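You operate a simulated robot arm through the tools that you are given. There is no shell and no other tool. Be economical: measure what you need, move in short steps, check, and stop when the job is done.

You are at the controls of a simulated robot arm. One attempt, no reset.

TASK
Switch the line on and prime the filler.
Fine: drip drawer in first; knob to PRIME, pump till READY lights, knob back to SHUT.

The check looks at the end state, three seconds after you hand in, the way a careful person would. Anything else that was tipped, shoved, dropped, spilled or broken makes it a failure.

THE ROBOT
A 6-joint arm with a two-finger gripper on a trunk, on a base that drives. Base frame: it is fixed to the floor where the robot stands at the start and does not move with it; the origin is under the middle of the robot, x ahead of it, y to its left, z up; the surface under the hand at the start is at about z = 880. Units: mm, rad, N and s.
Its first joint turns from -2.601 to 2.601 rad. Places, roughly: drip drawer [200, -500, 1000]; filler [300, -500, 1000]; heat button [100, -700, 1100]; light slider [600, -300, 1100]; line button [800, 0, 900]; scan pad [500, -200, 1100]; seal lever [100, -800, 1100]; small plate [-750, -1500, 1000]; teal pump button [200, -600, 1100]; track brake [800, -100, 900]; valve knob [400, -500, 1100]. Payload 1.57 kg.
The TCP is the grasp point between the finger pads, 21 mm short of the fingertips. In the tool frame z runs along the fingers and y along their closing line. The gripper opens to 70 mm. The gripper's body begins 50 mm behind the TCP.
Orientation is told as [roll, pitch, yaw] about the base's x, y, z axes, in that order, counted from this pose: with the fingers straight down and closing along the base's y, the tool's x points along the base's -x, its y along +y and its z along -z.

THE INTERFACE
- The arm moves only by the tool nudge_tool. Its argument "commands" is a list of rows, each an object (a shift or turn left out is 0, a gripper value left out holds the last) with "claw": the finger opening in cm, from 0 to 7; "xyz": the shift along the base's x, y, z in units of 25 mm (1.0 is 25 mm), a list of three; "delta_rot": the turn, a rotation vector about the base's x, y, z in units of 8 degrees (1.0 is 8 degrees), a list of three. In form: [{"claw": claw, "xyz": [x, y, z], "delta_rot": [rx, ry, rz]}, ...]. A call has 1 to 20 rows; each row shifts and turns the commanded pose from where the row before left it. A call with a number of a shift or a turn outside -1 to 1 is refused whole. A row lasts 0.2 s, in which the tool goes at most 50 mm and 0.15 rad; a call with a longer step from one row to the next is refused whole, and so is a gripper value outside its range. A pose out of reach is approached as far as the arm can. The call stops where the force on the tool passes 60 N (or 10 N more than at its start, if that is more) or the arm is blocked; 0.2 s more then pass. Each finger halts on what it meets, pressing with about 30 N; the grip force reading is that of the motor and also rises with nothing between the fingers. The clock runs only during rows and for 0.2 s after the last one: add rows that do not move to give the fingers time. The reply holds the time, the measured pose of the TCP, the force on the tool along the base axes, the opening and the grip force, in the units named above and with some noise, with the torque about the TCP (base axes, N m) and any sound that the robot's microphone picked up.
- Cameras (640 x 400 px; columns grow to the right, rows downward): "scene" is now at [11.2, 121.4, 1660.1]; the picture's right is [-0.67, -0.74, 0.00], its down [-0.57, 0.51, -0.64] and it looks along [0.48, -0.43, -0.77] (base axes); focal length 214 px, centre (320, 200). "wrist" rides on the gripper at [79, 4, -81] in the tool frame; the picture's right is [-0.05, 1.00, 0.00], its down [-0.67, -0.04, -0.74] and it looks along [-0.74, -0.04, 0.67] (tool axes); focal length 256 px, centre (320, 200). There is no depth. A picture from a camera that has moved, and an enlarged one, comes with that camera's place and axes in the base frame and with its lens.
- camera(camera): a new picture of that camera. It takes no simulated time.
- lift_body(by): slides the trunk up (or, below 0, down) by that many mm; the arm and the scene camera ride with it, the base frame stays. It gives what a move gives, with no picture.
- steer(legs): drives the robot by 1 to 6 legs, each [ahead, turn to the left] in mm and rad, along the robot's own axes; the way and the turn of a leg run together, so that a leg with both is an arc; at most 1500 mm and 3.142 rad a leg. The arm and the cameras ride along, it lands a little off, and it stops where it bumps. It gives what a move gives.
- turn_head(pan, tilt): turns the head with the scene camera to pan (to the left, within 2.705 rad either way) and tilt (down, from -0.506 to 1.204), counted from straight ahead of the robot. It gives what a move gives.
- close_up(camera, box): a new picture of the part [left, top, right, bottom] of that camera's present view, enlarged. It takes no simulated time.
- finish_job(): hands the job in; it is judged then, once.

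Go step by step. Nothing tells you exact positions but the pictures and the camera data: compare them with the known pose of the tool, close in by small moves and look again before you grip or let go. The budget is 120 turns and 78 pictures, counting those below and the enlarged ones. Unless the task says otherwise, let go and move clear before handing in, and close with one line.

The tools are called after "Request:" as a command line: name --argument value ..., lists and objects as JSON in quotes. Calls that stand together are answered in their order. nudge_tool: Moves the arm, as the interface text tells. Its arguments: {"type":"object","properties":{"commands":{"type":"array","items":{"type":"object","properties":{"claw":{"type":"number"},"xyz":{"type":"array","items":{"type":"number"}},"delta_rot":{"type":"array","items":{"type":"number"}}}}}},"required":["commands"]} The other tools are called the same way: lift_body (by) slides the trunk up or down; steer (legs) drives the base; turn_head (pan, tilt) turns the head that bears the scene camera; camera (camera) takes a picture; close_up (camera, box) takes an enlarged picture of a part of a camera's view; finish_job () hands the job in.

At the start:

```text
time_s: 0.0
eef_pos: [706.5, -326.7, 1000.8]
ee_rot: [-0.001, 0.0, -0.009]
ft_force: [0.0, 0.4, -0.4]
ft_torque: [0.01, 0.05, 0.0]
opening: 70.2
grip_force: 0.1
trunk travel left (down, up): [-681.0, 289.0]
robot x, y, heading: [3.1, 3.3, 0.008]
head pan, tilt: [-0.735, 0.874]
```

scene: 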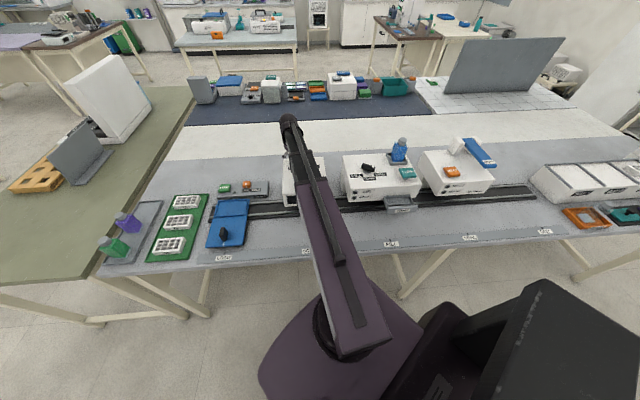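
wrist: 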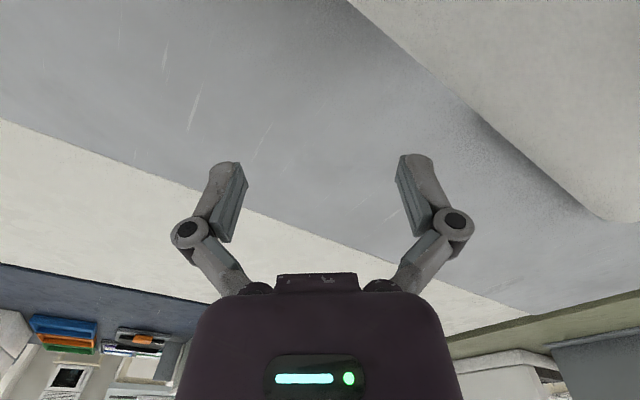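

I see a line on a bench with a filler station (white box, teal button, knob, drawer) to the right of the arm, and a line button panel to the left. I'll enlarge both areas first.

Request:
close_up --camera "scene" --box '[320, 120, 520, 245]'

Request:
close_up --camera "scene" --box '[140, 150, 340, 275]'

```text
3.20 times, centred on (420, 182) of scene
camera zoom: at [11.2, 121.4, 1660.1], right [-0.67, -0.74, 0.0], down [-0.57, 0.51, -0.64], along [0.48, -0.43, -0.77], focal length 686 px, centre (0, 256)
```

zoom: 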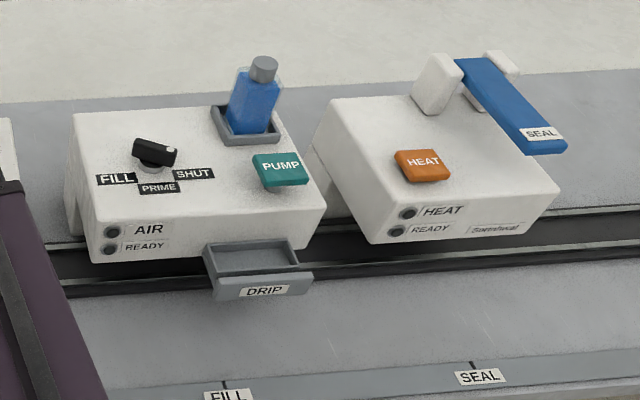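

```text
3.20 times, centred on (240, 212) of scene
camera zoom: at [11.2, 121.4, 1660.1], right [-0.67, -0.74, 0.0], down [-0.57, 0.51, -0.64], along [0.48, -0.43, -0.77], focal length 686 px, centre (576, 160)
```

zoom: 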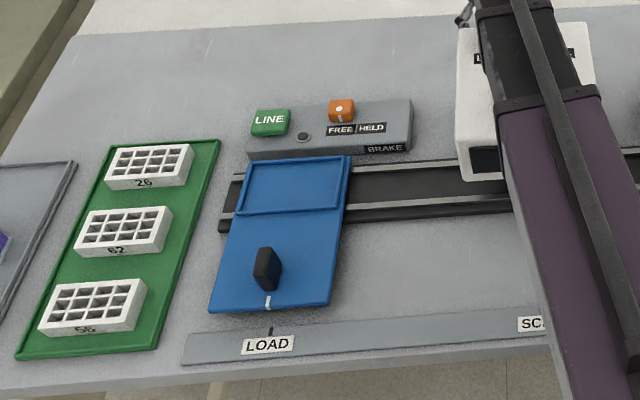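

The drawer sticks out towards me on the filler's front, and it is close to the robot's axis, so I'll want to back up a bit. First I raise the hand clear and look behind.

Request:
nudge_tool --commands '[{"xyz": [0, 0, 1], "claw": 0}, {"xyz": [0, 0, 1]}, {"xyz": [0, 0, 1]}, {"xyz": [0, 0, 1]}, {"xyz": [0, 0, 1]}, {"xyz": [0, 0, 1]}, {"xyz": [0, 0, 1]}, {"xyz": [0, 0, 1]}, {"xyz": [0, 0, 1]}]'

Request:
turn_head --pan 2.7 --tilt 0.7

Request:
camera --camera "scene"

```text
time_s: 2.0
eef_pos: [706.7, -327.4, 1000.0]
ee_rot: [-0.001, 0.0, -0.009]
ft_force: [0.0, 0.1, 0.4]
ft_torque: [0.02, 0.02, 0.01]
opening: 0.0
grip_force: 28.8
out of reach, approached as far as the arm can: row 1, 2, 3, 4, 5, 6, 7, 8, 9
trunk travel left (down, up): [-681.0, 289.0]
robot x, y, heading: [2.2, 3.6, -0.003]
head pan, tilt: [-0.735, 0.874]
```

```text
time_s: 4.9
eef_pos: [706.6, -326.9, 999.6]
ee_rot: [0.0, -0.002, -0.008]
ft_force: [-0.7, 0.8, 0.3]
ft_torque: [-0.02, -0.01, -0.01]
opening: 0.1
grip_force: 28.8
trunk travel left (down, up): [-681.0, 289.0]
robot x, y, heading: [2.7, 2.2, 0.004]
head pan, tilt: [2.7, 0.7]
```

```text
73 pictures are left
camera scene: at [-122.7, 209.2, 1674.3], right [0.43, 0.9, 0.0], down [0.58, -0.27, -0.76], along [-0.69, 0.33, -0.64], focal length 214 px, centre (320, 200)
```

scene: 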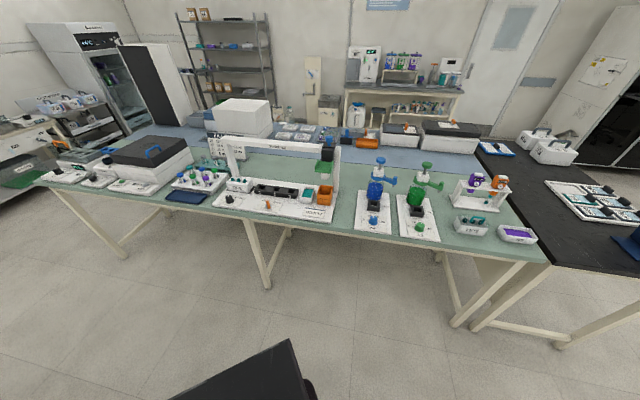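

Nothing behind the robot for well over a metre. The arm couldn't rise by itself, so I raise the trunk instead, then look forward again.

Request:
lift_body --by 200

Request:
turn_head --pan -0.735 --tilt 0.874

Request:
camera --camera "scene"

```text
time_s: 7.1
eef_pos: [706.9, -326.1, 1200.0]
ee_rot: [0.0, -0.001, -0.01]
ft_force: [-0.2, 0.2, 0.6]
ft_torque: [0.02, -0.05, 0.0]
opening: 0.0
grip_force: 28.3
trunk travel left (down, up): [-881.0, 89.0]
robot x, y, heading: [2.3, 4.7, 0.006]
head pan, tilt: [2.7, 0.7]
```

```text
time_s: 9.9
eef_pos: [707.3, -326.4, 1200.0]
ee_rot: [-0.001, 0.0, -0.009]
ft_force: [-0.7, -0.3, -0.5]
ft_torque: [0.01, -0.01, 0.0]
opening: 0.1
grip_force: 28.6
trunk travel left (down, up): [-881.0, 89.0]
robot x, y, heading: [-0.2, 2.4, 0.004]
head pan, tilt: [-0.735, 0.874]
```

```text
72 pictures are left
camera scene: at [11.2, 121.4, 1860.2], right [-0.67, -0.74, 0.0], down [-0.57, 0.51, -0.64], along [0.48, -0.43, -0.77], focal length 214 px, centre (320, 200)
```

scene: 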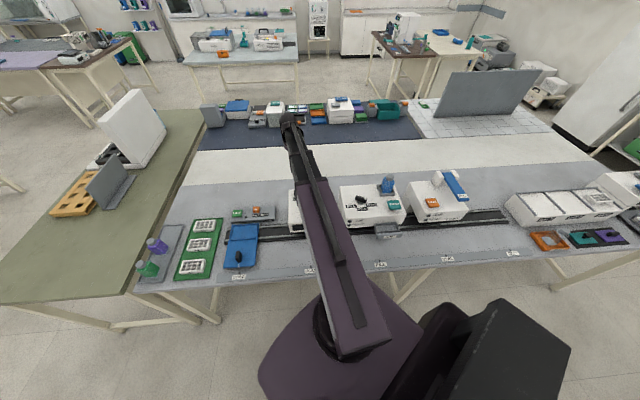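

The second view, 200 mm higher, lets me triangulate. I enlarge the filler and the line panel from here.

Request:
close_up --camera "scene" --box '[330, 160, 490, 260]'

Request:
close_up --camera "scene" --box '[180, 180, 340, 280]'

```text
4.00 times, centred on (410, 210) of scene
camera zoom: at [11.2, 121.4, 1860.2], right [-0.67, -0.74, 0.0], down [-0.57, 0.51, -0.64], along [0.48, -0.43, -0.77], focal length 858 px, centre (-40, 160)
```

zoom: 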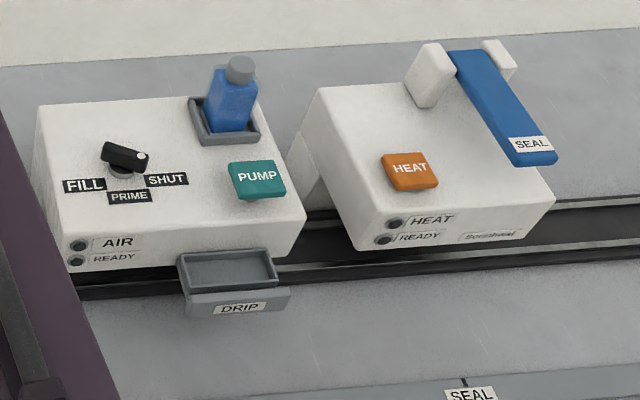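

```text
4.00 times, centred on (260, 230) of scene
camera zoom: at [11.2, 121.4, 1860.2], right [-0.67, -0.74, 0.0], down [-0.57, 0.51, -0.64], along [0.48, -0.43, -0.77], focal length 858 px, centre (560, 80)
```

zoom: 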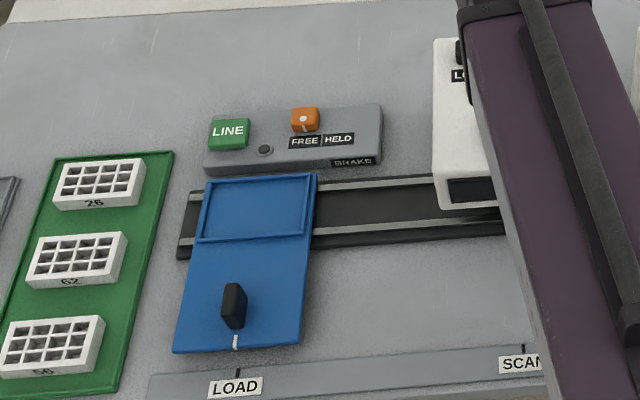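

The filler's front faces the robot, with the line running along about [-0.60, -0.80] and the push direction for the drawer about [0.80, -0.60]. I back up 200 mm so the drawer is in comfortable reach.

Request:
steer --legs '[[-200, 0]]'

Request:
camera --camera "scene"

```text
time_s: 11.8
eef_pos: [503.0, -325.8, 1200.9]
ee_rot: [0.001, -0.003, -0.009]
ft_force: [0.4, 0.3, 0.5]
ft_torque: [0.0, -0.02, -0.04]
opening: 0.0
grip_force: 28.2
trunk travel left (down, up): [-881.0, 89.0]
robot x, y, heading: [-201.6, 3.7, 0.0]
head pan, tilt: [-0.735, 0.874]
```

```text
69 pictures are left
camera scene: at [-192.9, 121.2, 1860.2], right [-0.67, -0.74, 0.0], down [-0.57, 0.51, -0.64], along [0.48, -0.43, -0.77], focal length 214 px, centre (320, 200)
```

scene: 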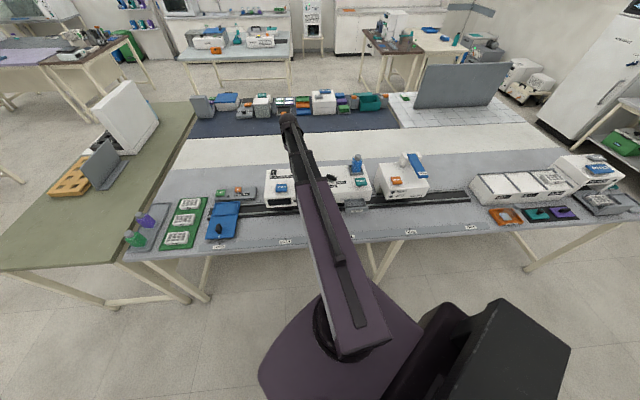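

Now I swing the hand, high, to a standoff in front of the drawer and yaw it to square with the filler.

Request:
nudge_tool --commands '[{"xyz": [-0.94, -0.28, 0], "delta_rot": [0, 0, -0.303]}, {"xyz": [-0.94, -0.28, 0], "delta_rot": [0, 0, -0.303]}, {"xyz": [-0.94, -0.28, 0], "delta_rot": [0, 0, -0.303]}, {"xyz": [-0.94, -0.28, 0], "delta_rot": [0, 0, -0.303]}, {"xyz": [-0.94, -0.28, 0], "delta_rot": [0, 0, -0.303]}, {"xyz": [-0.94, -0.28, 0], "delta_rot": [0, 0, -0.303]}, {"xyz": [-0.94, -0.28, 0], "delta_rot": [0, 0, -0.303]}, {"xyz": [-0.94, -0.28, 0], "delta_rot": [0, 0, -0.303]}, {"xyz": [-0.94, -0.28, 0], "delta_rot": [0, 0, -0.303]}, {"xyz": [-0.94, -0.28, 0], "delta_rot": [0, 0, -0.303]}, {"xyz": [-0.94, -0.28, 0], "delta_rot": [0, 0, -0.303]}, {"xyz": [-0.94, -0.28, 0], "delta_rot": [0, 0, -0.303]}, {"xyz": [-0.94, -0.28, 0], "delta_rot": [0, 0, -0.303]}, {"xyz": [-0.94, -0.28, 0], "delta_rot": [0, 0, -0.303]}, {"xyz": [-0.94, -0.28, 0], "delta_rot": [0, 0, -0.303]}]'

Request:
camera --camera "wrist"

Request:
camera --camera "scene"

```text
time_s: 15.0
eef_pos: [153.1, -433.4, 1199.9]
ee_rot: [0.0, 0.0, -0.645]
ft_force: [0.6, 0.3, -0.2]
ft_torque: [0.02, -0.01, -0.01]
opening: 0.1
grip_force: 28.7
trunk travel left (down, up): [-881.0, 89.0]
robot x, y, heading: [-204.4, 2.2, 0.006]
head pan, tilt: [-0.735, 0.874]
```

```text
68 pictures are left
camera wrist: at [92.9, -380.2, 1282.6], right [0.64, 0.77, 0.0], down [0.51, -0.43, 0.74], along [0.57, -0.48, -0.67], focal length 256 px, centre (320, 200)
```

wrist: 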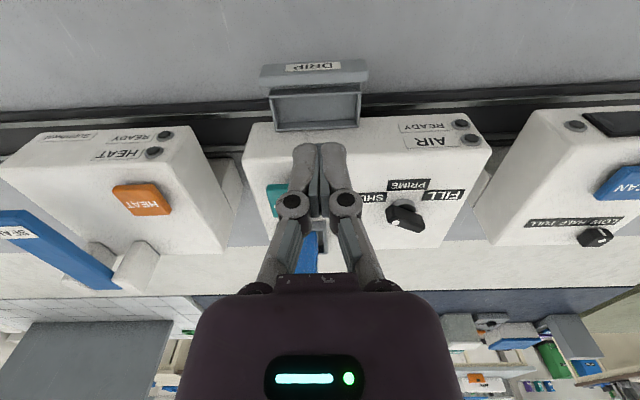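

```text
67 pictures are left
camera scene: at [-191.9, 120.9, 1860.2], right [-0.67, -0.74, 0.0], down [-0.57, 0.51, -0.64], along [0.48, -0.43, -0.77], focal length 214 px, centre (320, 200)
```

scene: 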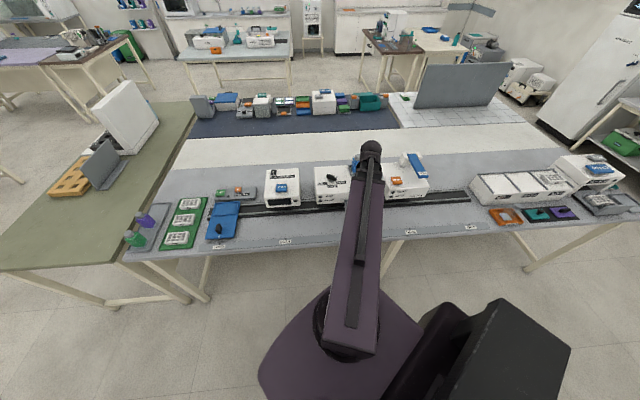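

The drawer's front is at about [173, -459, 987]. I back off slightly, tilt the fingertips toward the filler, and descend in front of the drawer.

Request:
nudge_tool --commands '[{"xyz": [-0.68, 0.08, 0], "delta_rot": [-0.537, -0.716, 0]}, {"delta_rot": [-0.537, -0.716, 0]}, {"xyz": [0, 0, -1]}, {"xyz": [0, 0, -1]}, {"xyz": [0, 0, -1]}, {"xyz": [0, 0, -1]}, {"xyz": [0, 0, -1]}, {"xyz": [0, 0, -1]}]'

Request:
camera --camera "wrist"

```text
time_s: 16.8
eef_pos: [140.6, -439.8, 1205.8]
ee_rot: [0.001, -0.248, -0.644]
ft_force: [0.4, -0.4, -0.3]
ft_torque: [-0.01, -0.03, -0.02]
opening: 0.0
grip_force: 28.3
out of reach, approached as far as the arm can: row 2, 3, 4, 5, 6, 7, 8
trunk travel left (down, up): [-881.0, 89.0]
robot x, y, heading: [-201.4, 5.9, 0.001]
head pan, tilt: [-0.735, 0.874]
```

```text
66 pictures are left
camera wrist: at [66.9, -376.9, 1266.1], right [0.64, 0.77, 0.01], down [0.35, -0.3, 0.89], along [0.69, -0.56, -0.46], focal length 256 px, centre (320, 200)
```

wrist: 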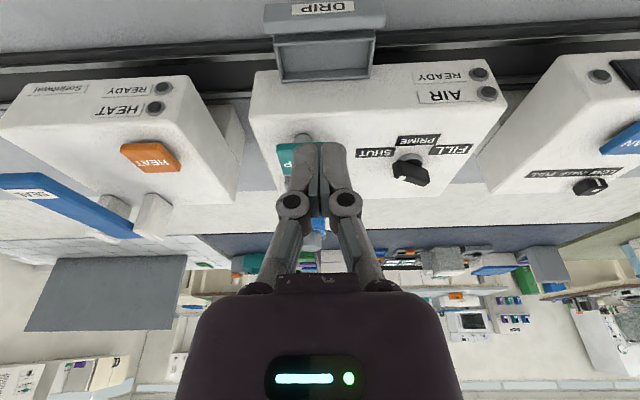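

The arm is at its limit there, but the trunk can bring it down. I lower the trunk 200 mm, keeping 25 mm in front of the drawer.

Request:
lift_body --by -210

Request:
camera --camera "wrist"

Request:
camera --camera "scene"

```text
time_s: 19.0
eef_pos: [141.7, -440.0, 995.9]
ee_rot: [0.0, -0.25, -0.643]
ft_force: [-0.4, -0.1, -0.4]
ft_torque: [0.01, -0.01, -0.02]
opening: 0.0
grip_force: 28.5
trunk travel left (down, up): [-671.0, 299.0]
robot x, y, heading: [-200.8, 4.5, -0.002]
head pan, tilt: [-0.735, 0.874]
```

```text
65 pictures are left
camera wrist: at [66.9, -376.8, 1056.2], right [0.64, 0.77, 0.01], down [0.35, -0.3, 0.89], along [0.69, -0.56, -0.46], focal length 256 px, centre (320, 200)
```

wrist: 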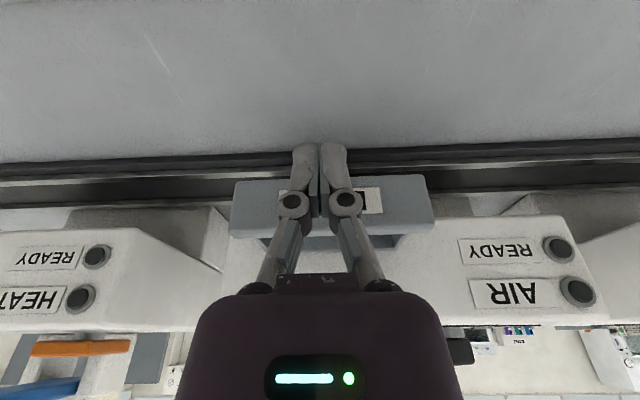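

```text
64 pictures are left
camera scene: at [-191.4, 121.2, 1650.2], right [-0.67, -0.74, 0.0], down [-0.57, 0.51, -0.64], along [0.48, -0.43, -0.77], focal length 214 px, centre (320, 200)
```

scene: 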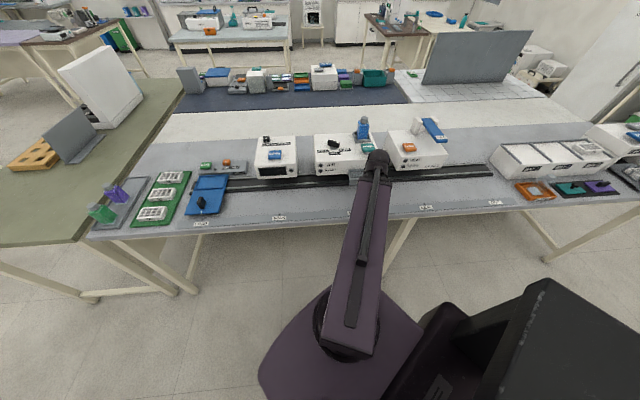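

The fingertips overlap the drawer panel (z about 971 to 1010). I push along [0.8, -0.6] gently.

Request:
nudge_tool --commands '[{"xyz": [0.192, -0.144, 0]}, {"xyz": [0.192, -0.144, 0]}, {"xyz": [0.192, -0.144, 0]}, {"xyz": [0.192, -0.144, 0]}, {"xyz": [0.192, -0.144, 0]}, {"xyz": [0.192, -0.144, 0]}, {"xyz": [0.192, -0.144, 0]}, {"xyz": [0.192, -0.144, 0]}, {}]'

Request:
camera --camera "wrist"

```text
time_s: 21.0
eef_pos: [179.5, -468.6, 995.0]
ee_rot: [0.0, -0.25, -0.642]
ft_force: [0.1, 0.4, -1.2]
ft_torque: [-0.01, -0.01, -0.02]
opening: 0.0
grip_force: 28.5
trunk travel left (down, up): [-671.0, 299.0]
robot x, y, heading: [-201.1, 6.8, -0.001]
head pan, tilt: [-0.735, 0.874]
```

```text
63 pictures are left
camera wrist: at [105.3, -405.6, 1056.2], right [0.64, 0.77, 0.01], down [0.35, -0.3, 0.89], along [0.69, -0.56, -0.46], focal length 256 px, centre (320, 200)
```

wrist: 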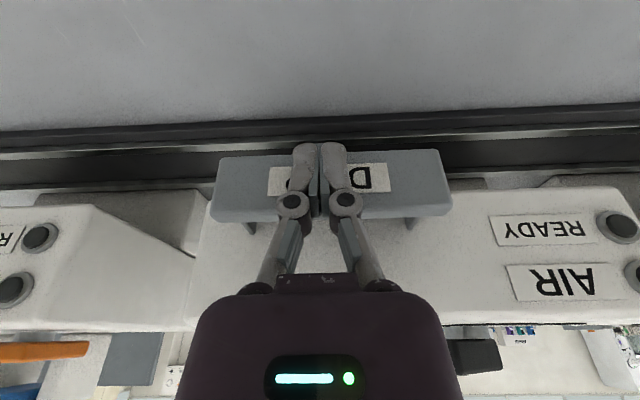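

The drawer is moving in with the fingers; it still protrudes. I keep pushing.

Request:
nudge_tool --commands '[{"xyz": [0.192, -0.144, 0]}, {"xyz": [0.192, -0.144, 0]}, {"xyz": [0.192, -0.144, 0]}, {"xyz": [0.192, -0.144, 0]}, {}]'

Request:
camera --camera "wrist"

```text
time_s: 22.2
eef_pos: [200.1, -482.6, 996.3]
ee_rot: [-0.001, -0.249, -0.643]
ft_force: [-0.5, -0.2, 1.0]
ft_torque: [0.04, -0.03, -0.02]
opening: 0.0
grip_force: 28.5
trunk travel left (down, up): [-671.0, 299.0]
robot x, y, heading: [-202.2, 5.5, 0.0]
head pan, tilt: [-0.735, 0.874]
```

```text
62 pictures are left
camera wrist: at [124.8, -420.2, 1056.2], right [0.64, 0.77, 0.01], down [0.35, -0.3, 0.89], along [0.69, -0.56, -0.46], focal length 256 px, centre (320, 200)
```

wrist: 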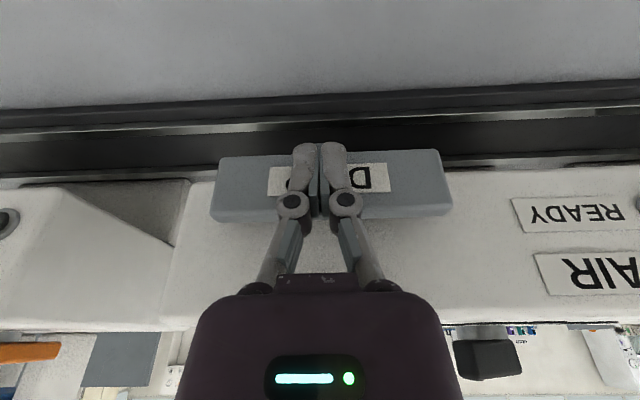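

It moves along with the hand and is nearly flush now. A few more small steps until it meets resistance.

Request:
nudge_tool --commands '[{"xyz": [0.128, -0.096, 0]}, {"xyz": [0.128, -0.096, 0]}, {"xyz": [0.128, -0.096, 0]}, {}]'

Request:
camera --camera "wrist"

```text
time_s: 23.2
eef_pos: [209.1, -489.8, 995.2]
ee_rot: [0.001, -0.249, -0.642]
ft_force: [0.4, -0.9, -0.1]
ft_torque: [-0.01, 0.01, 0.01]
opening: 0.0
grip_force: 28.8
trunk travel left (down, up): [-671.0, 299.0]
robot x, y, heading: [-197.5, 5.5, 0.004]
head pan, tilt: [-0.735, 0.874]
```

```text
61 pictures are left
camera wrist: at [134.7, -427.4, 1056.2], right [0.64, 0.77, 0.01], down [0.35, -0.3, 0.89], along [0.69, -0.56, -0.46], focal length 256 px, centre (320, 200)
```

wrist: 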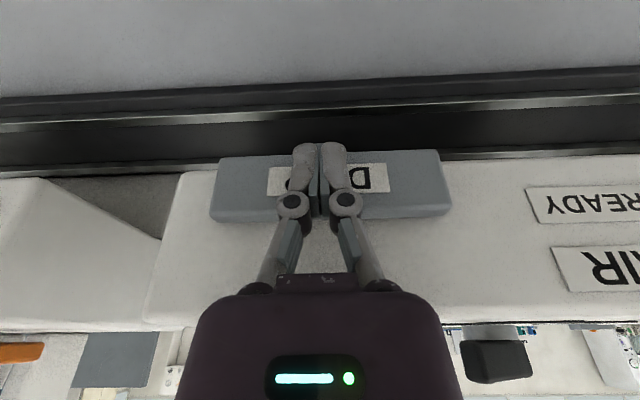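

Request:
nudge_tool --commands '[{"xyz": [0.096, -0.072, 0]}, {"xyz": [0.096, -0.072, 0]}, {"xyz": [0.096, -0.072, 0]}, {"xyz": [0.096, -0.072, 0]}, {}]'

Request:
close_up --camera "wrist" --box '[160, 120, 480, 320]'

```text
time_s: 24.2
eef_pos: [208.4, -490.1, 994.4]
ee_rot: [0.0, -0.228, -0.644]
ft_force: [-13.5, 7.3, -4.2]
ft_torque: [0.03, 0.35, -0.02]
opening: 6.2
grip_force: 28.8
trunk travel left (down, up): [-671.0, 299.0]
robot x, y, heading: [-200.4, 3.4, -0.001]
head pan, tilt: [-0.735, 0.874]
stopped in row 4: the force on the tool passed its limit at 63 N (the readings are from after the stop); the commanded pose is now the measured one
```

```text
2.00 times, centred on (320, 220) of wrist
camera zoom: at [136.6, -428.5, 1058.3], right [0.64, 0.77, 0.01], down [0.36, -0.32, 0.88], along [0.68, -0.56, -0.48], focal length 512 px, centre (320, 160)
```

zoom: 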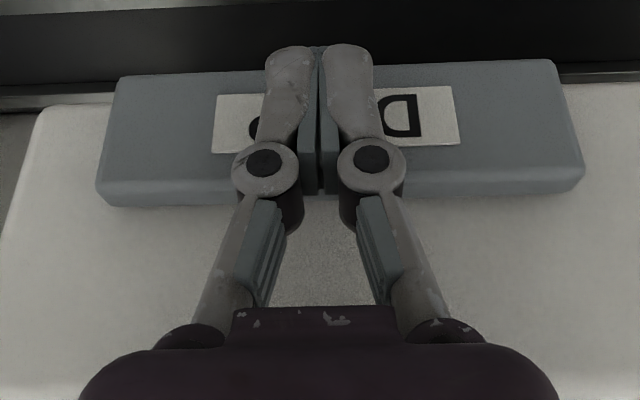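

The drawer reached its stop (63 N, no more travel). I back off, raise the trunk, and verify the drawer.

Request:
nudge_tool --commands '[{"xyz": [-0.64, 0.48, 0]}, {"xyz": [-0.64, 0.48, 0]}, {"xyz": [-0.64, 0.48, 0]}]'

Request:
lift_body --by 210

Request:
camera --camera "wrist"

```text
time_s: 25.0
eef_pos: [163.5, -455.8, 996.1]
ee_rot: [0.0, -0.233, -0.641]
ft_force: [-0.8, -0.1, 0.1]
ft_torque: [0.02, 0.01, 0.03]
opening: 0.1
grip_force: 28.8
trunk travel left (down, up): [-671.0, 299.0]
robot x, y, heading: [-201.9, -0.3, 0.004]
head pan, tilt: [-0.735, 0.874]
```

```text
time_s: 27.3
eef_pos: [164.7, -455.5, 1204.1]
ee_rot: [0.001, -0.23, -0.642]
ft_force: [-0.2, 0.4, -0.3]
ft_torque: [0.01, 0.01, -0.03]
opening: 0.0
grip_force: 27.9
trunk travel left (down, up): [-881.0, 89.0]
robot x, y, heading: [-202.8, 2.7, 0.003]
head pan, tilt: [-0.735, 0.874]
```

```text
59 pictures are left
camera wrist: at [90.8, -393.9, 1267.1], right [0.64, 0.77, 0.01], down [0.36, -0.32, 0.88], along [0.68, -0.56, -0.48], focal length 256 px, centre (320, 200)
```

wrist: 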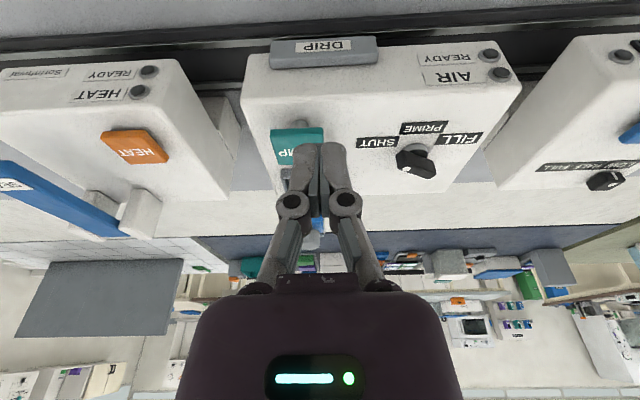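

The drawer is fully in, flush with the filler. Next I swing the hand over toward the line panel, straightening it, then drive forward 200 mm.

Request:
nudge_tool --commands '[{"xyz": [0.93, 0.93, 0], "delta_rot": [0.058, 0.078, 0]}, {"xyz": [0.93, 0.93, 0], "delta_rot": [0.058, 0.078, 0]}, {"xyz": [0.93, 0.93, 0], "delta_rot": [0.058, 0.078, 0]}, {"xyz": [0.93, 0.93, 0], "delta_rot": [0.058, 0.078, 0]}, {"xyz": [0.93, 0.93, 0], "delta_rot": [0.058, 0.078, 0]}, {"xyz": [0.93, 0.93, 0], "delta_rot": [0.058, 0.078, 0]}, {"xyz": [0.93, 0.93, 0], "delta_rot": [0.058, 0.078, 0]}, {"xyz": [0.93, 0.93, 0], "delta_rot": [0.058, 0.078, 0]}, {"xyz": [0.93, 0.93, 0], "delta_rot": [0.058, 0.078, 0]}, {"xyz": [0.93, 0.93, 0], "delta_rot": [0.058, 0.078, 0]}, {"xyz": [0.93, 0.93, 0], "delta_rot": [0.058, 0.078, 0]}, {"xyz": [0.93, 0.93, 0], "delta_rot": [0.058, 0.078, 0]}, {"xyz": [0.93, 0.93, 0], "delta_rot": [0.058, 0.078, 0]}, {"xyz": [0.93, 0.93, 0], "delta_rot": [0.058, 0.078, 0]}, {"xyz": [0.93, 0.93, 0], "delta_rot": [0.058, 0.078, 0]}, {"xyz": [0.93, 0.93, 0], "delta_rot": [0.058, 0.078, 0]}, {"xyz": [0.93, 0.93, 0], "delta_rot": [0.058, 0.078, 0]}]'

Request:
camera --camera "scene"

```text
time_s: 30.9
eef_pos: [558.6, -60.6, 1200.0]
ee_rot: [0.0, -0.002, -0.643]
ft_force: [-0.5, 0.0, 0.6]
ft_torque: [0.01, -0.01, 0.0]
opening: 0.0
grip_force: 28.4
out of reach, approached as far as the arm can: row 10
trunk travel left (down, up): [-881.0, 89.0]
robot x, y, heading: [-201.9, 7.4, -0.003]
head pan, tilt: [-0.735, 0.874]
```

```text
58 pictures are left
camera scene: at [-190.7, 121.7, 1860.1], right [-0.67, -0.74, 0.0], down [-0.57, 0.51, -0.64], along [0.48, -0.43, -0.77], focal length 214 px, centre (320, 200)
```

scene: 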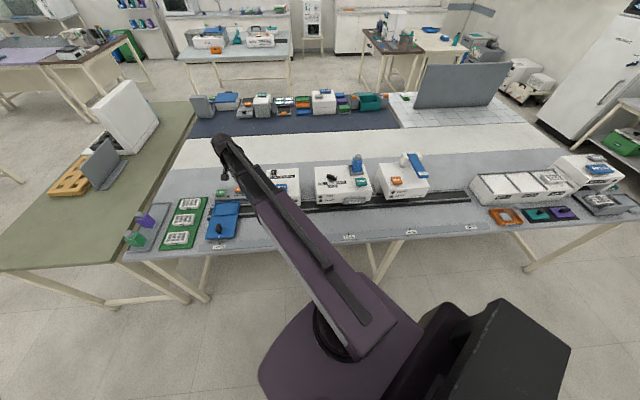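

Request:
steer --legs '[[200, 0]]'

Request:
camera --camera "wrist"

```text
time_s: 32.7
eef_pos: [759.5, -61.5, 1199.8]
ee_rot: [0.001, -0.003, -0.643]
ft_force: [-0.9, 0.0, 0.7]
ft_torque: [0.01, 0.02, 0.04]
opening: 0.0
grip_force: 28.6
trunk travel left (down, up): [-881.0, 89.0]
robot x, y, heading: [-2.2, 0.2, 0.0]
head pan, tilt: [-0.735, 0.874]
```

```text
57 pictures are left
camera wrist: at [699.1, -8.2, 1281.7], right [0.64, 0.77, 0.0], down [0.51, -0.43, 0.75], along [0.57, -0.48, -0.67], focal length 256 px, centre (320, 200)
```

wrist: 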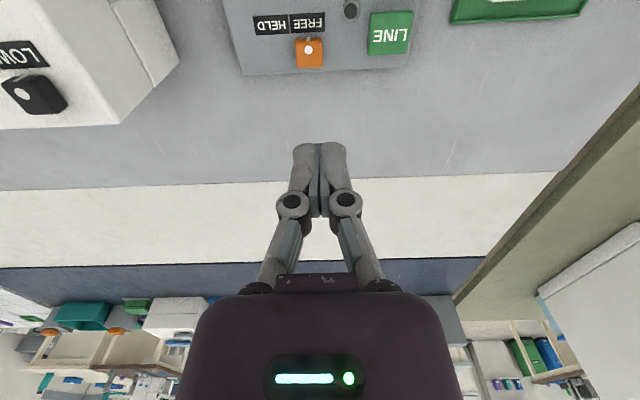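

The line button is at about [825, -5, 926], agreeing in two views. I move above it and descend to a small hover.

Request:
nudge_tool --commands '[{"xyz": [0.87, 0.76, 0]}, {"xyz": [0.87, 0.76, 0]}, {"xyz": [0.87, 0.76, 0]}, {"xyz": [0, 0, -1]}, {"xyz": [0, 0, -1]}, {"xyz": [0, 0, -1]}, {"xyz": [0, 0, -1]}, {"xyz": [0, 0, -1]}, {"xyz": [0, 0, -1]}, {"xyz": [0, 0, -1]}, {"xyz": [0, 0, -1]}, {"xyz": [0, 0, -0.8]}]'

Request:
camera --camera "wrist"

```text
time_s: 35.3
eef_pos: [825.2, -2.8, 1199.2]
ee_rot: [0.0, -0.003, -0.642]
ft_force: [-0.2, -0.8, -0.2]
ft_torque: [0.0, -0.05, -0.04]
opening: 0.0
grip_force: 28.2
out of reach, approached as far as the arm can: row 4, 5, 6, 7, 8, 9, 10, 11, 12
trunk travel left (down, up): [-881.0, 89.0]
robot x, y, heading: [1.2, 7.0, 0.0]
head pan, tilt: [-0.735, 0.874]
```

```text
56 pictures are left
camera wrist: at [764.9, 48.5, 1282.3], right [0.64, 0.77, 0.0], down [0.51, -0.43, 0.75], along [0.57, -0.48, -0.67], focal length 256 px, centre (320, 200)
```

wrist: 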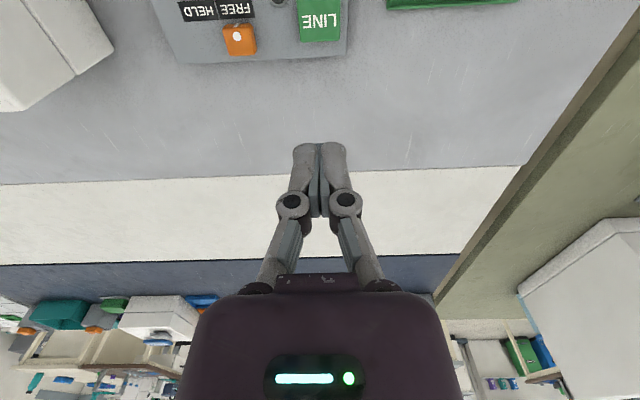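

Vertical travel evidently has to come from the trunk. I'm aligned over the button, so I lower the trunk to a hover about 25 mm above it.

Request:
lift_body --by -225

Request:
camera --camera "wrist"

Request:
camera --camera "scene"

```text
time_s: 37.7
eef_pos: [825.6, -4.5, 975.1]
ee_rot: [0.001, -0.002, -0.642]
ft_force: [-0.3, 0.0, 0.4]
ft_torque: [0.03, 0.01, -0.01]
opening: 0.1
grip_force: 27.8
trunk travel left (down, up): [-656.0, 314.0]
robot x, y, heading: [0.6, 1.2, 0.003]
head pan, tilt: [-0.735, 0.874]
```

```text
55 pictures are left
camera wrist: at [764.9, 48.5, 1057.4], right [0.64, 0.77, 0.0], down [0.51, -0.43, 0.75], along [0.57, -0.48, -0.67], focal length 256 px, centre (320, 200)
```

wrist: 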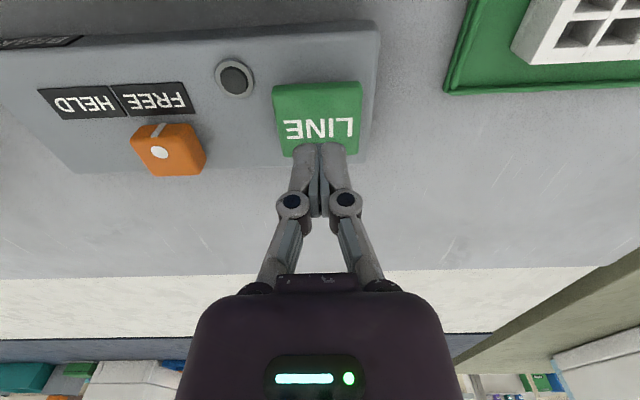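

```text
54 pictures are left
camera scene: at [8.4, 121.4, 1635.2], right [-0.67, -0.74, 0.0], down [-0.57, 0.51, -0.64], along [0.48, -0.43, -0.77], focal length 214 px, centre (320, 200)
```

scene: 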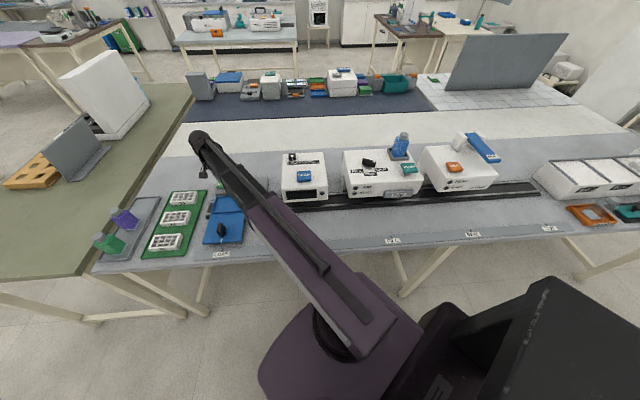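

Aligned over the LINE button. I lower in small steps until it clicks.

Request:
lift_body --by -24

Request:
lift_body --by -4

Request:
close_up --camera "wrist" --box '[160, 40, 480, 240]'

```text
time_s: 38.4
eef_pos: [825.2, -3.9, 950.7]
ee_rot: [0.0, -0.001, -0.642]
ft_force: [-0.6, -0.5, -0.7]
ft_torque: [-0.03, -0.02, 0.01]
opening: 0.0
grip_force: 28.7
trunk travel left (down, up): [-632.0, 338.0]
robot x, y, heading: [-1.3, 2.4, 0.002]
head pan, tilt: [-0.735, 0.874]
```

```text
time_s: 38.9
eef_pos: [825.9, -4.4, 946.6]
ee_rot: [0.0, -0.002, -0.642]
ft_force: [0.2, 0.1, 0.2]
ft_torque: [0.03, -0.01, 0.02]
opening: 0.1
grip_force: 28.7
trunk travel left (down, up): [-628.0, 342.0]
robot x, y, heading: [-1.8, 4.2, 0.001]
head pan, tilt: [-0.735, 0.874]
```

```text
2.00 times, centred on (320, 140) of wrist
camera zoom: at [764.9, 48.5, 1029.3], right [0.64, 0.77, 0.0], down [0.51, -0.43, 0.75], along [0.57, -0.48, -0.67], focal length 512 px, centre (320, 320)
```

zoom: 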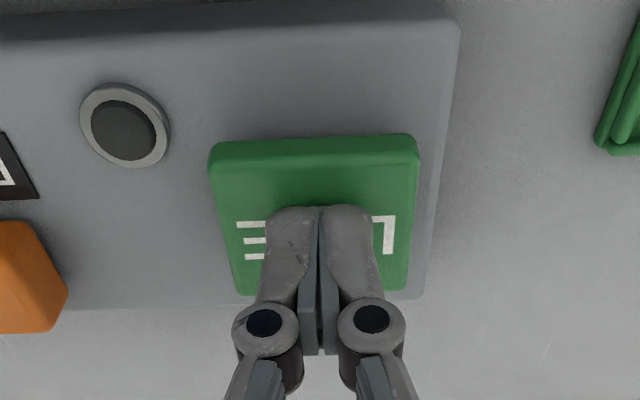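

Very close above the button, no contact yet. Continue in 3 mm steps.

Request:
lift_body --by -4

Request:
lift_body --by -4

Request:
close_up --camera "wrist" --box '[160, 40, 480, 240]'

```text
time_s: 39.4
eef_pos: [825.7, -3.9, 942.4]
ee_rot: [0.0, -0.001, -0.645]
ft_force: [0.2, 0.3, 2.7]
ft_torque: [0.03, 0.03, 0.0]
opening: 5.7
grip_force: 28.5
trunk travel left (down, up): [-624.0, 346.0]
robot x, y, heading: [1.9, 1.5, 0.003]
head pan, tilt: [-0.735, 0.874]
```

```text
time_s: 40.0
eef_pos: [824.9, -3.9, 940.3]
ee_rot: [-0.001, -0.002, -0.643]
ft_force: [1.5, 0.7, 3.4]
ft_torque: [0.01, -0.01, 0.0]
opening: 5.8
grip_force: 29.2
trunk travel left (down, up): [-620.0, 350.0]
robot x, y, heading: [-1.5, 6.4, 0.001]
head pan, tilt: [-0.735, 0.874]
heard: click
```

```text
2.00 times, centred on (320, 140) of wrist
camera zoom: at [764.8, 48.5, 1021.5], right [0.64, 0.77, 0.0], down [0.51, -0.43, 0.75], along [0.57, -0.48, -0.67], focal length 512 px, centre (320, 320)
```

zoom: 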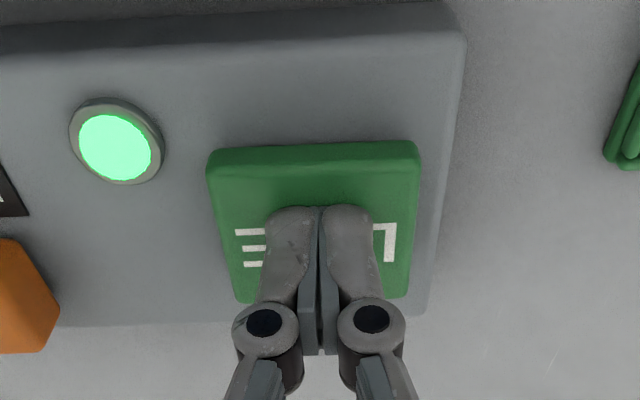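

Click, and the line lamp is lit green. I raise clear and check the lamp stays on, then back up again for the filler.

Request:
lift_body --by 265

Request:
steer --legs '[[-200, 0]]'

Request:
camera --camera "scene"

```text
time_s: 42.7
eef_pos: [825.6, -3.5, 1204.3]
ee_rot: [-0.002, -0.002, -0.642]
ft_force: [-0.1, -0.4, -0.4]
ft_torque: [-0.02, 0.0, 0.03]
opening: 0.3
grip_force: 28.7
trunk travel left (down, up): [-885.0, 85.0]
robot x, y, heading: [-1.4, 2.9, 0.001]
head pan, tilt: [-0.735, 0.874]
```

```text
time_s: 44.5
eef_pos: [627.5, -5.0, 1204.8]
ee_rot: [-0.001, -0.002, -0.642]
ft_force: [-1.2, 1.0, 1.4]
ft_torque: [0.0, -0.05, -0.03]
opening: 0.0
grip_force: 28.5
trunk travel left (down, up): [-885.0, 85.0]
robot x, y, heading: [-197.9, 0.4, 0.003]
head pan, tilt: [-0.735, 0.874]
```

```text
51 pictures are left
camera scene: at [-189.2, 121.1, 1864.2], right [-0.67, -0.74, 0.0], down [-0.57, 0.51, -0.64], along [0.48, -0.43, -0.77], focal length 214 px, centre (320, 200)
```

scene: 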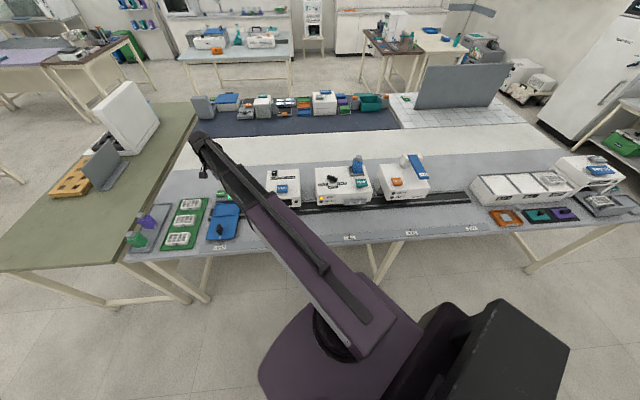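

The AIR lamp on the filler is now amber. The knob is at about [357, -460, 1080]; I move the hand above it, still high.

Request:
nudge_tool --commands '[{"xyz": [-0.57, -0.96, 0], "claw": 5}, {"xyz": [-0.57, -0.96, 0]}, {"xyz": [-0.57, -0.96, 0]}, {"xyz": [-0.57, -0.96, 0]}, {"xyz": [-0.57, -0.96, 0]}, {"xyz": [-0.57, -0.96, 0]}, {"xyz": [-0.57, -0.96, 0]}, {"xyz": [-0.57, -0.96, 0]}, {"xyz": [-0.57, -0.96, 0]}, {"xyz": [-0.57, -0.96, 0]}, {"xyz": [-0.57, -0.96, 0]}, {"xyz": [-0.57, -0.96, 0]}, {"xyz": [-0.57, -0.96, 0]}, {"xyz": [-0.57, -0.96, 0]}, {"xyz": [-0.57, -0.96, 0]}, {"xyz": [-0.57, -0.96, 0]}, {"xyz": [-0.57, -0.96, 0]}, {"xyz": [-0.57, -0.96, 0]}, {"xyz": [-0.57, -0.96, 0]}]'

Request:
camera --camera "wrist"

Request:
close_up --camera "wrist" --box '[220, 0, 420, 125]'

```text
time_s: 48.5
eef_pos: [360.3, -461.5, 1204.6]
ee_rot: [-0.002, -0.002, -0.641]
ft_force: [-0.2, 0.6, -0.3]
ft_torque: [0.02, 0.0, -0.01]
opening: 50.0
grip_force: 0.0
trunk travel left (down, up): [-885.0, 85.0]
robot x, y, heading: [-193.8, 1.6, 0.004]
head pan, tilt: [-0.735, 0.874]
```

```text
50 pictures are left
camera wrist: at [300.0, -408.5, 1286.3], right [0.64, 0.77, 0.0], down [0.51, -0.43, 0.75], along [0.57, -0.48, -0.67], focal length 256 px, centre (320, 200)
```

wrist: 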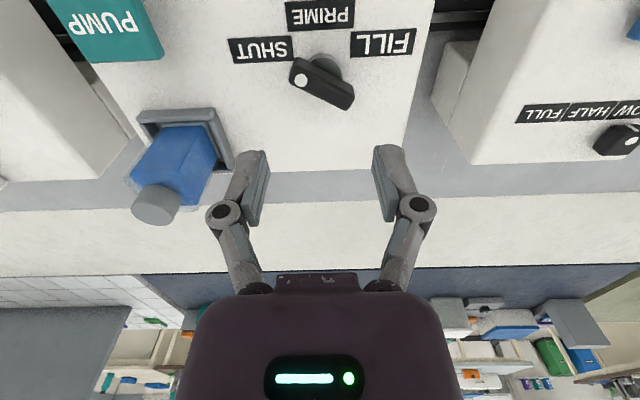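

```text
3.20 times, centred on (320, 62) of wrist
camera zoom: at [300.0, -408.5, 1286.3], right [0.64, 0.77, 0.0], down [0.51, -0.43, 0.75], along [0.57, -0.48, -0.67], focal length 819 px, centre (320, 640)
```

zoom: 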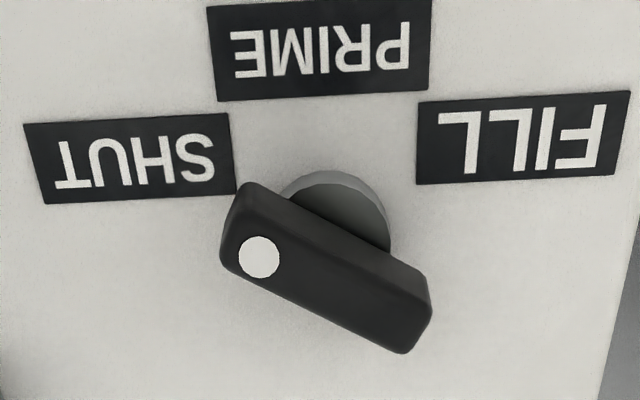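

The bar handle points its dot at SHUT, about 60° from PRIME. The bar lies at about 25° in the base frame around [371, -467], so I yaw the hand to straddle it and center over it.

Request:
nudge_tool --commands '[{"xyz": [0.44, -0.22, 0], "delta_rot": [0, 0, 0.958]}, {"delta_rot": [0, 0, 0.958]}, {"delta_rot": [0, 0, 0.958]}, {"delta_rot": [0, 0, 0.958]}, {"delta_rot": [0, 0, 0.958]}, {"delta_rot": [0, 0, 0.958]}, {"delta_rot": [0, 0, 0.958]}, {"delta_rot": [0, 0, 0.958]}]'

Request:
lift_body --by -75

Request:
camera --camera "wrist"

```text
time_s: 50.2
eef_pos: [370.4, -465.0, 1203.8]
ee_rot: [0.0, -0.003, 0.431]
ft_force: [-0.8, -0.9, 0.0]
ft_torque: [0.03, -0.01, 0.01]
opening: 50.2
grip_force: 0.1
trunk travel left (down, up): [-885.0, 85.0]
robot x, y, heading: [-195.1, 4.1, 0.002]
head pan, tilt: [-0.735, 0.874]
```

```text
time_s: 51.4
eef_pos: [370.7, -465.6, 1129.5]
ee_rot: [0.0, 0.0, 0.43]
ft_force: [0.6, -0.8, -0.7]
ft_torque: [0.0, -0.01, -0.01]
opening: 49.9
grip_force: 0.0
trunk travel left (down, up): [-810.0, 160.0]
robot x, y, heading: [-199.4, 3.5, 0.005]
head pan, tilt: [-0.735, 0.874]
```

```text
48 pictures are left
camera wrist: at [296.9, -492.9, 1211.4], right [-0.37, 0.93, 0.0], down [0.62, 0.24, 0.75], along [0.69, 0.27, -0.67], focal length 256 px, centre (320, 200)
```

wrist: 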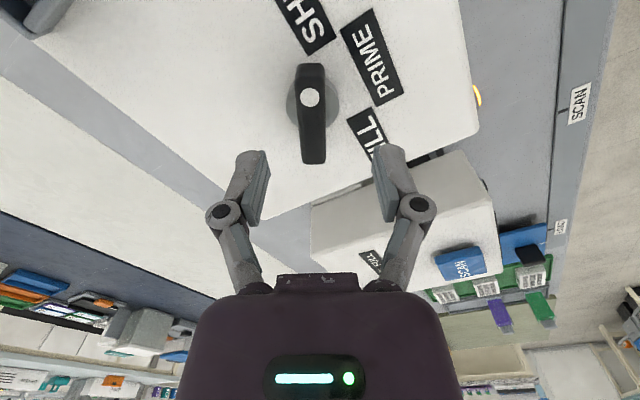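

The hand is aligned with the bar. A small shift, then down most of the way and check.

Request:
nudge_tool --commands '[{"xyz": [0.05, -0.12, 0]}]'

Request:
lift_body --by -37

Request:
camera --camera "wrist"

Request:
close_up --camera "scene" --box '[280, 140, 440, 240]'

```text
time_s: 51.8
eef_pos: [370.8, -468.4, 1128.7]
ee_rot: [0.0, -0.003, 0.43]
ft_force: [0.0, 0.1, -0.5]
ft_torque: [0.03, -0.02, -0.01]
opening: 49.8
grip_force: 0.1
trunk travel left (down, up): [-810.0, 160.0]
robot x, y, heading: [-196.8, 0.4, 0.005]
head pan, tilt: [-0.735, 0.874]
```

```text
time_s: 52.6
eef_pos: [371.1, -467.1, 1091.7]
ee_rot: [-0.002, -0.003, 0.428]
ft_force: [0.4, 0.3, -0.5]
ft_torque: [-0.05, 0.01, -0.01]
opening: 50.1
grip_force: 0.0
trunk travel left (down, up): [-773.0, 197.0]
robot x, y, heading: [-198.7, -0.1, 0.001]
head pan, tilt: [-0.735, 0.874]
```

```text
47 pictures are left
camera wrist: at [298.1, -496.1, 1174.3], right [-0.37, 0.93, 0.0], down [0.62, 0.24, 0.75], along [0.69, 0.27, -0.67], focal length 256 px, centre (320, 200)
```

wrist: 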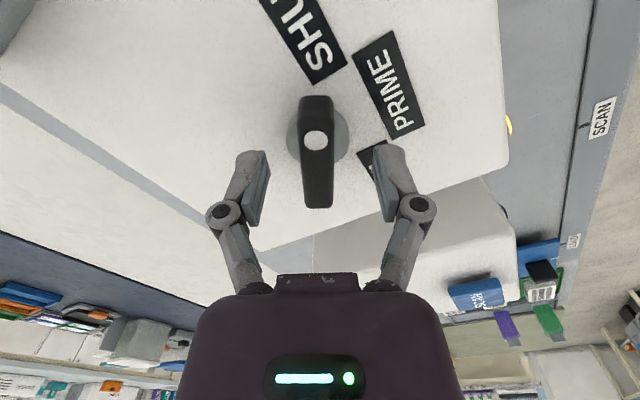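

```text
4.00 times, centred on (360, 190) of scene
camera zoom: at [-187.6, 121.0, 1752.1], right [-0.67, -0.74, 0.0], down [-0.57, 0.51, -0.64], along [0.48, -0.43, -0.77], focal length 858 px, centre (160, 240)
```

zoom: 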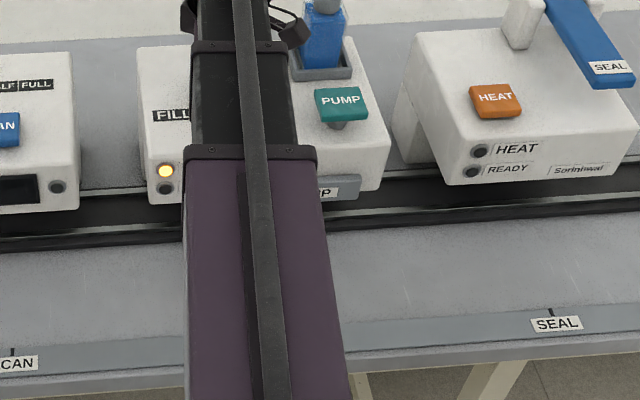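

Centered. Down another 8 mm, then close on the bar.

Request:
lift_body --by -8

Request:
nudge_tool --commands '[{"claw": 3}, {"claw": 2}, {"claw": 1}, {"claw": 0}, {}, {}]'

Request:
camera --camera "wrist"

```text
time_s: 53.1
eef_pos: [371.6, -468.8, 1084.4]
ee_rot: [0.001, 0.0, 0.429]
ft_force: [0.0, 0.5, -0.5]
ft_torque: [0.0, 0.03, 0.04]
opening: 50.0
grip_force: 0.0
trunk travel left (down, up): [-765.0, 205.0]
robot x, y, heading: [-196.7, 4.5, 0.002]
head pan, tilt: [-0.735, 0.874]
```

```text
time_s: 54.5
eef_pos: [372.7, -469.2, 1083.5]
ee_rot: [-0.002, -0.003, 0.427]
ft_force: [8.8, -11.5, 14.8]
ft_torque: [-0.3, -0.02, -0.49]
opening: 16.4
grip_force: 32.5
trunk travel left (down, up): [-765.0, 205.0]
robot x, y, heading: [-196.3, 4.0, -0.0]
head pan, tilt: [-0.735, 0.874]
```

```text
45 pictures are left
camera wrist: at [298.6, -497.1, 1166.2], right [-0.37, 0.93, 0.0], down [0.62, 0.24, 0.75], along [0.7, 0.27, -0.67], focal length 256 px, centre (320, 200)
```

wrist: 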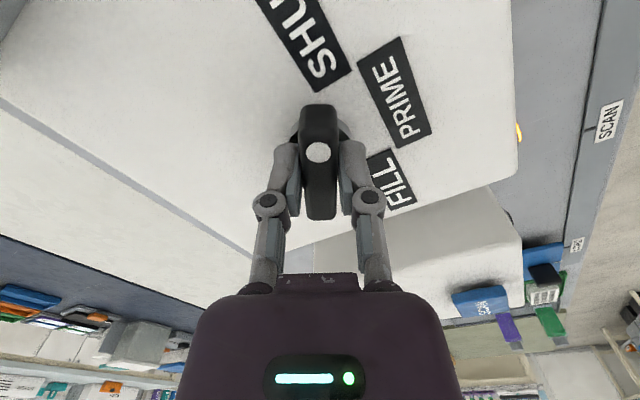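

Gripped (16 mm bar). Now I turn about the knob axis 60° clockwise toward PRIME.

Request:
nudge_tool --commands '[{"xyz": [-0.004, -0.018, 0], "delta_rot": [0, 0, -0.75]}, {"xyz": [-0.004, -0.018, 0], "delta_rot": [0, 0, -0.75]}, {"xyz": [-0.004, -0.018, 0], "delta_rot": [0, 0, -0.75]}, {"xyz": [-0.004, -0.018, 0], "delta_rot": [0, 0, -0.75]}, {"xyz": [-0.004, -0.018, 0], "delta_rot": [0, 0, -0.75]}, {"xyz": [-0.004, -0.018, 0], "delta_rot": [0, 0, -0.75]}, {"xyz": [-0.004, -0.018, 0], "delta_rot": [0, 0, -0.75]}, {"xyz": [-0.004, -0.018, 0], "delta_rot": [0, 0, -0.75]}, {"xyz": [-0.004, -0.018, 0], "delta_rot": [0, 0, -0.75]}, {"xyz": [-0.004, -0.018, 0], "delta_rot": [0, 0, -0.75]}]'

Request:
camera --camera "wrist"

```text
time_s: 56.8
eef_pos: [372.5, -468.2, 1084.3]
ee_rot: [0.003, 0.0, -0.62]
ft_force: [9.5, 30.9, -14.5]
ft_torque: [0.08, -0.68, 0.06]
opening: 15.8
grip_force: 32.1
trunk travel left (down, up): [-765.0, 205.0]
robot x, y, heading: [-196.2, 5.1, -0.0]
head pan, tilt: [-0.735, 0.874]
```

```text
44 pictures are left
camera wrist: at [310.6, -417.0, 1166.4], right [0.62, 0.78, 0.0], down [0.52, -0.42, 0.74], along [0.58, -0.46, -0.67], focal length 256 px, centre (320, 200)
```

wrist: 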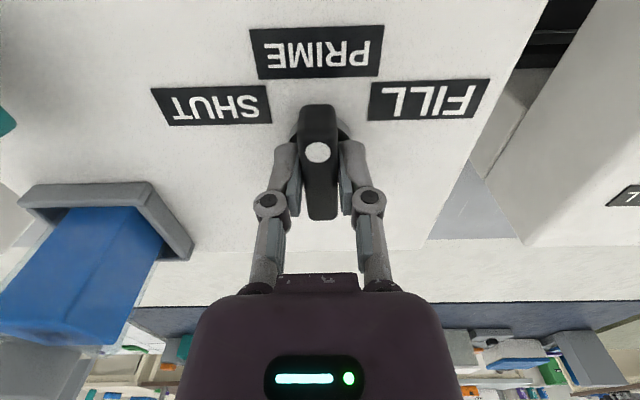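

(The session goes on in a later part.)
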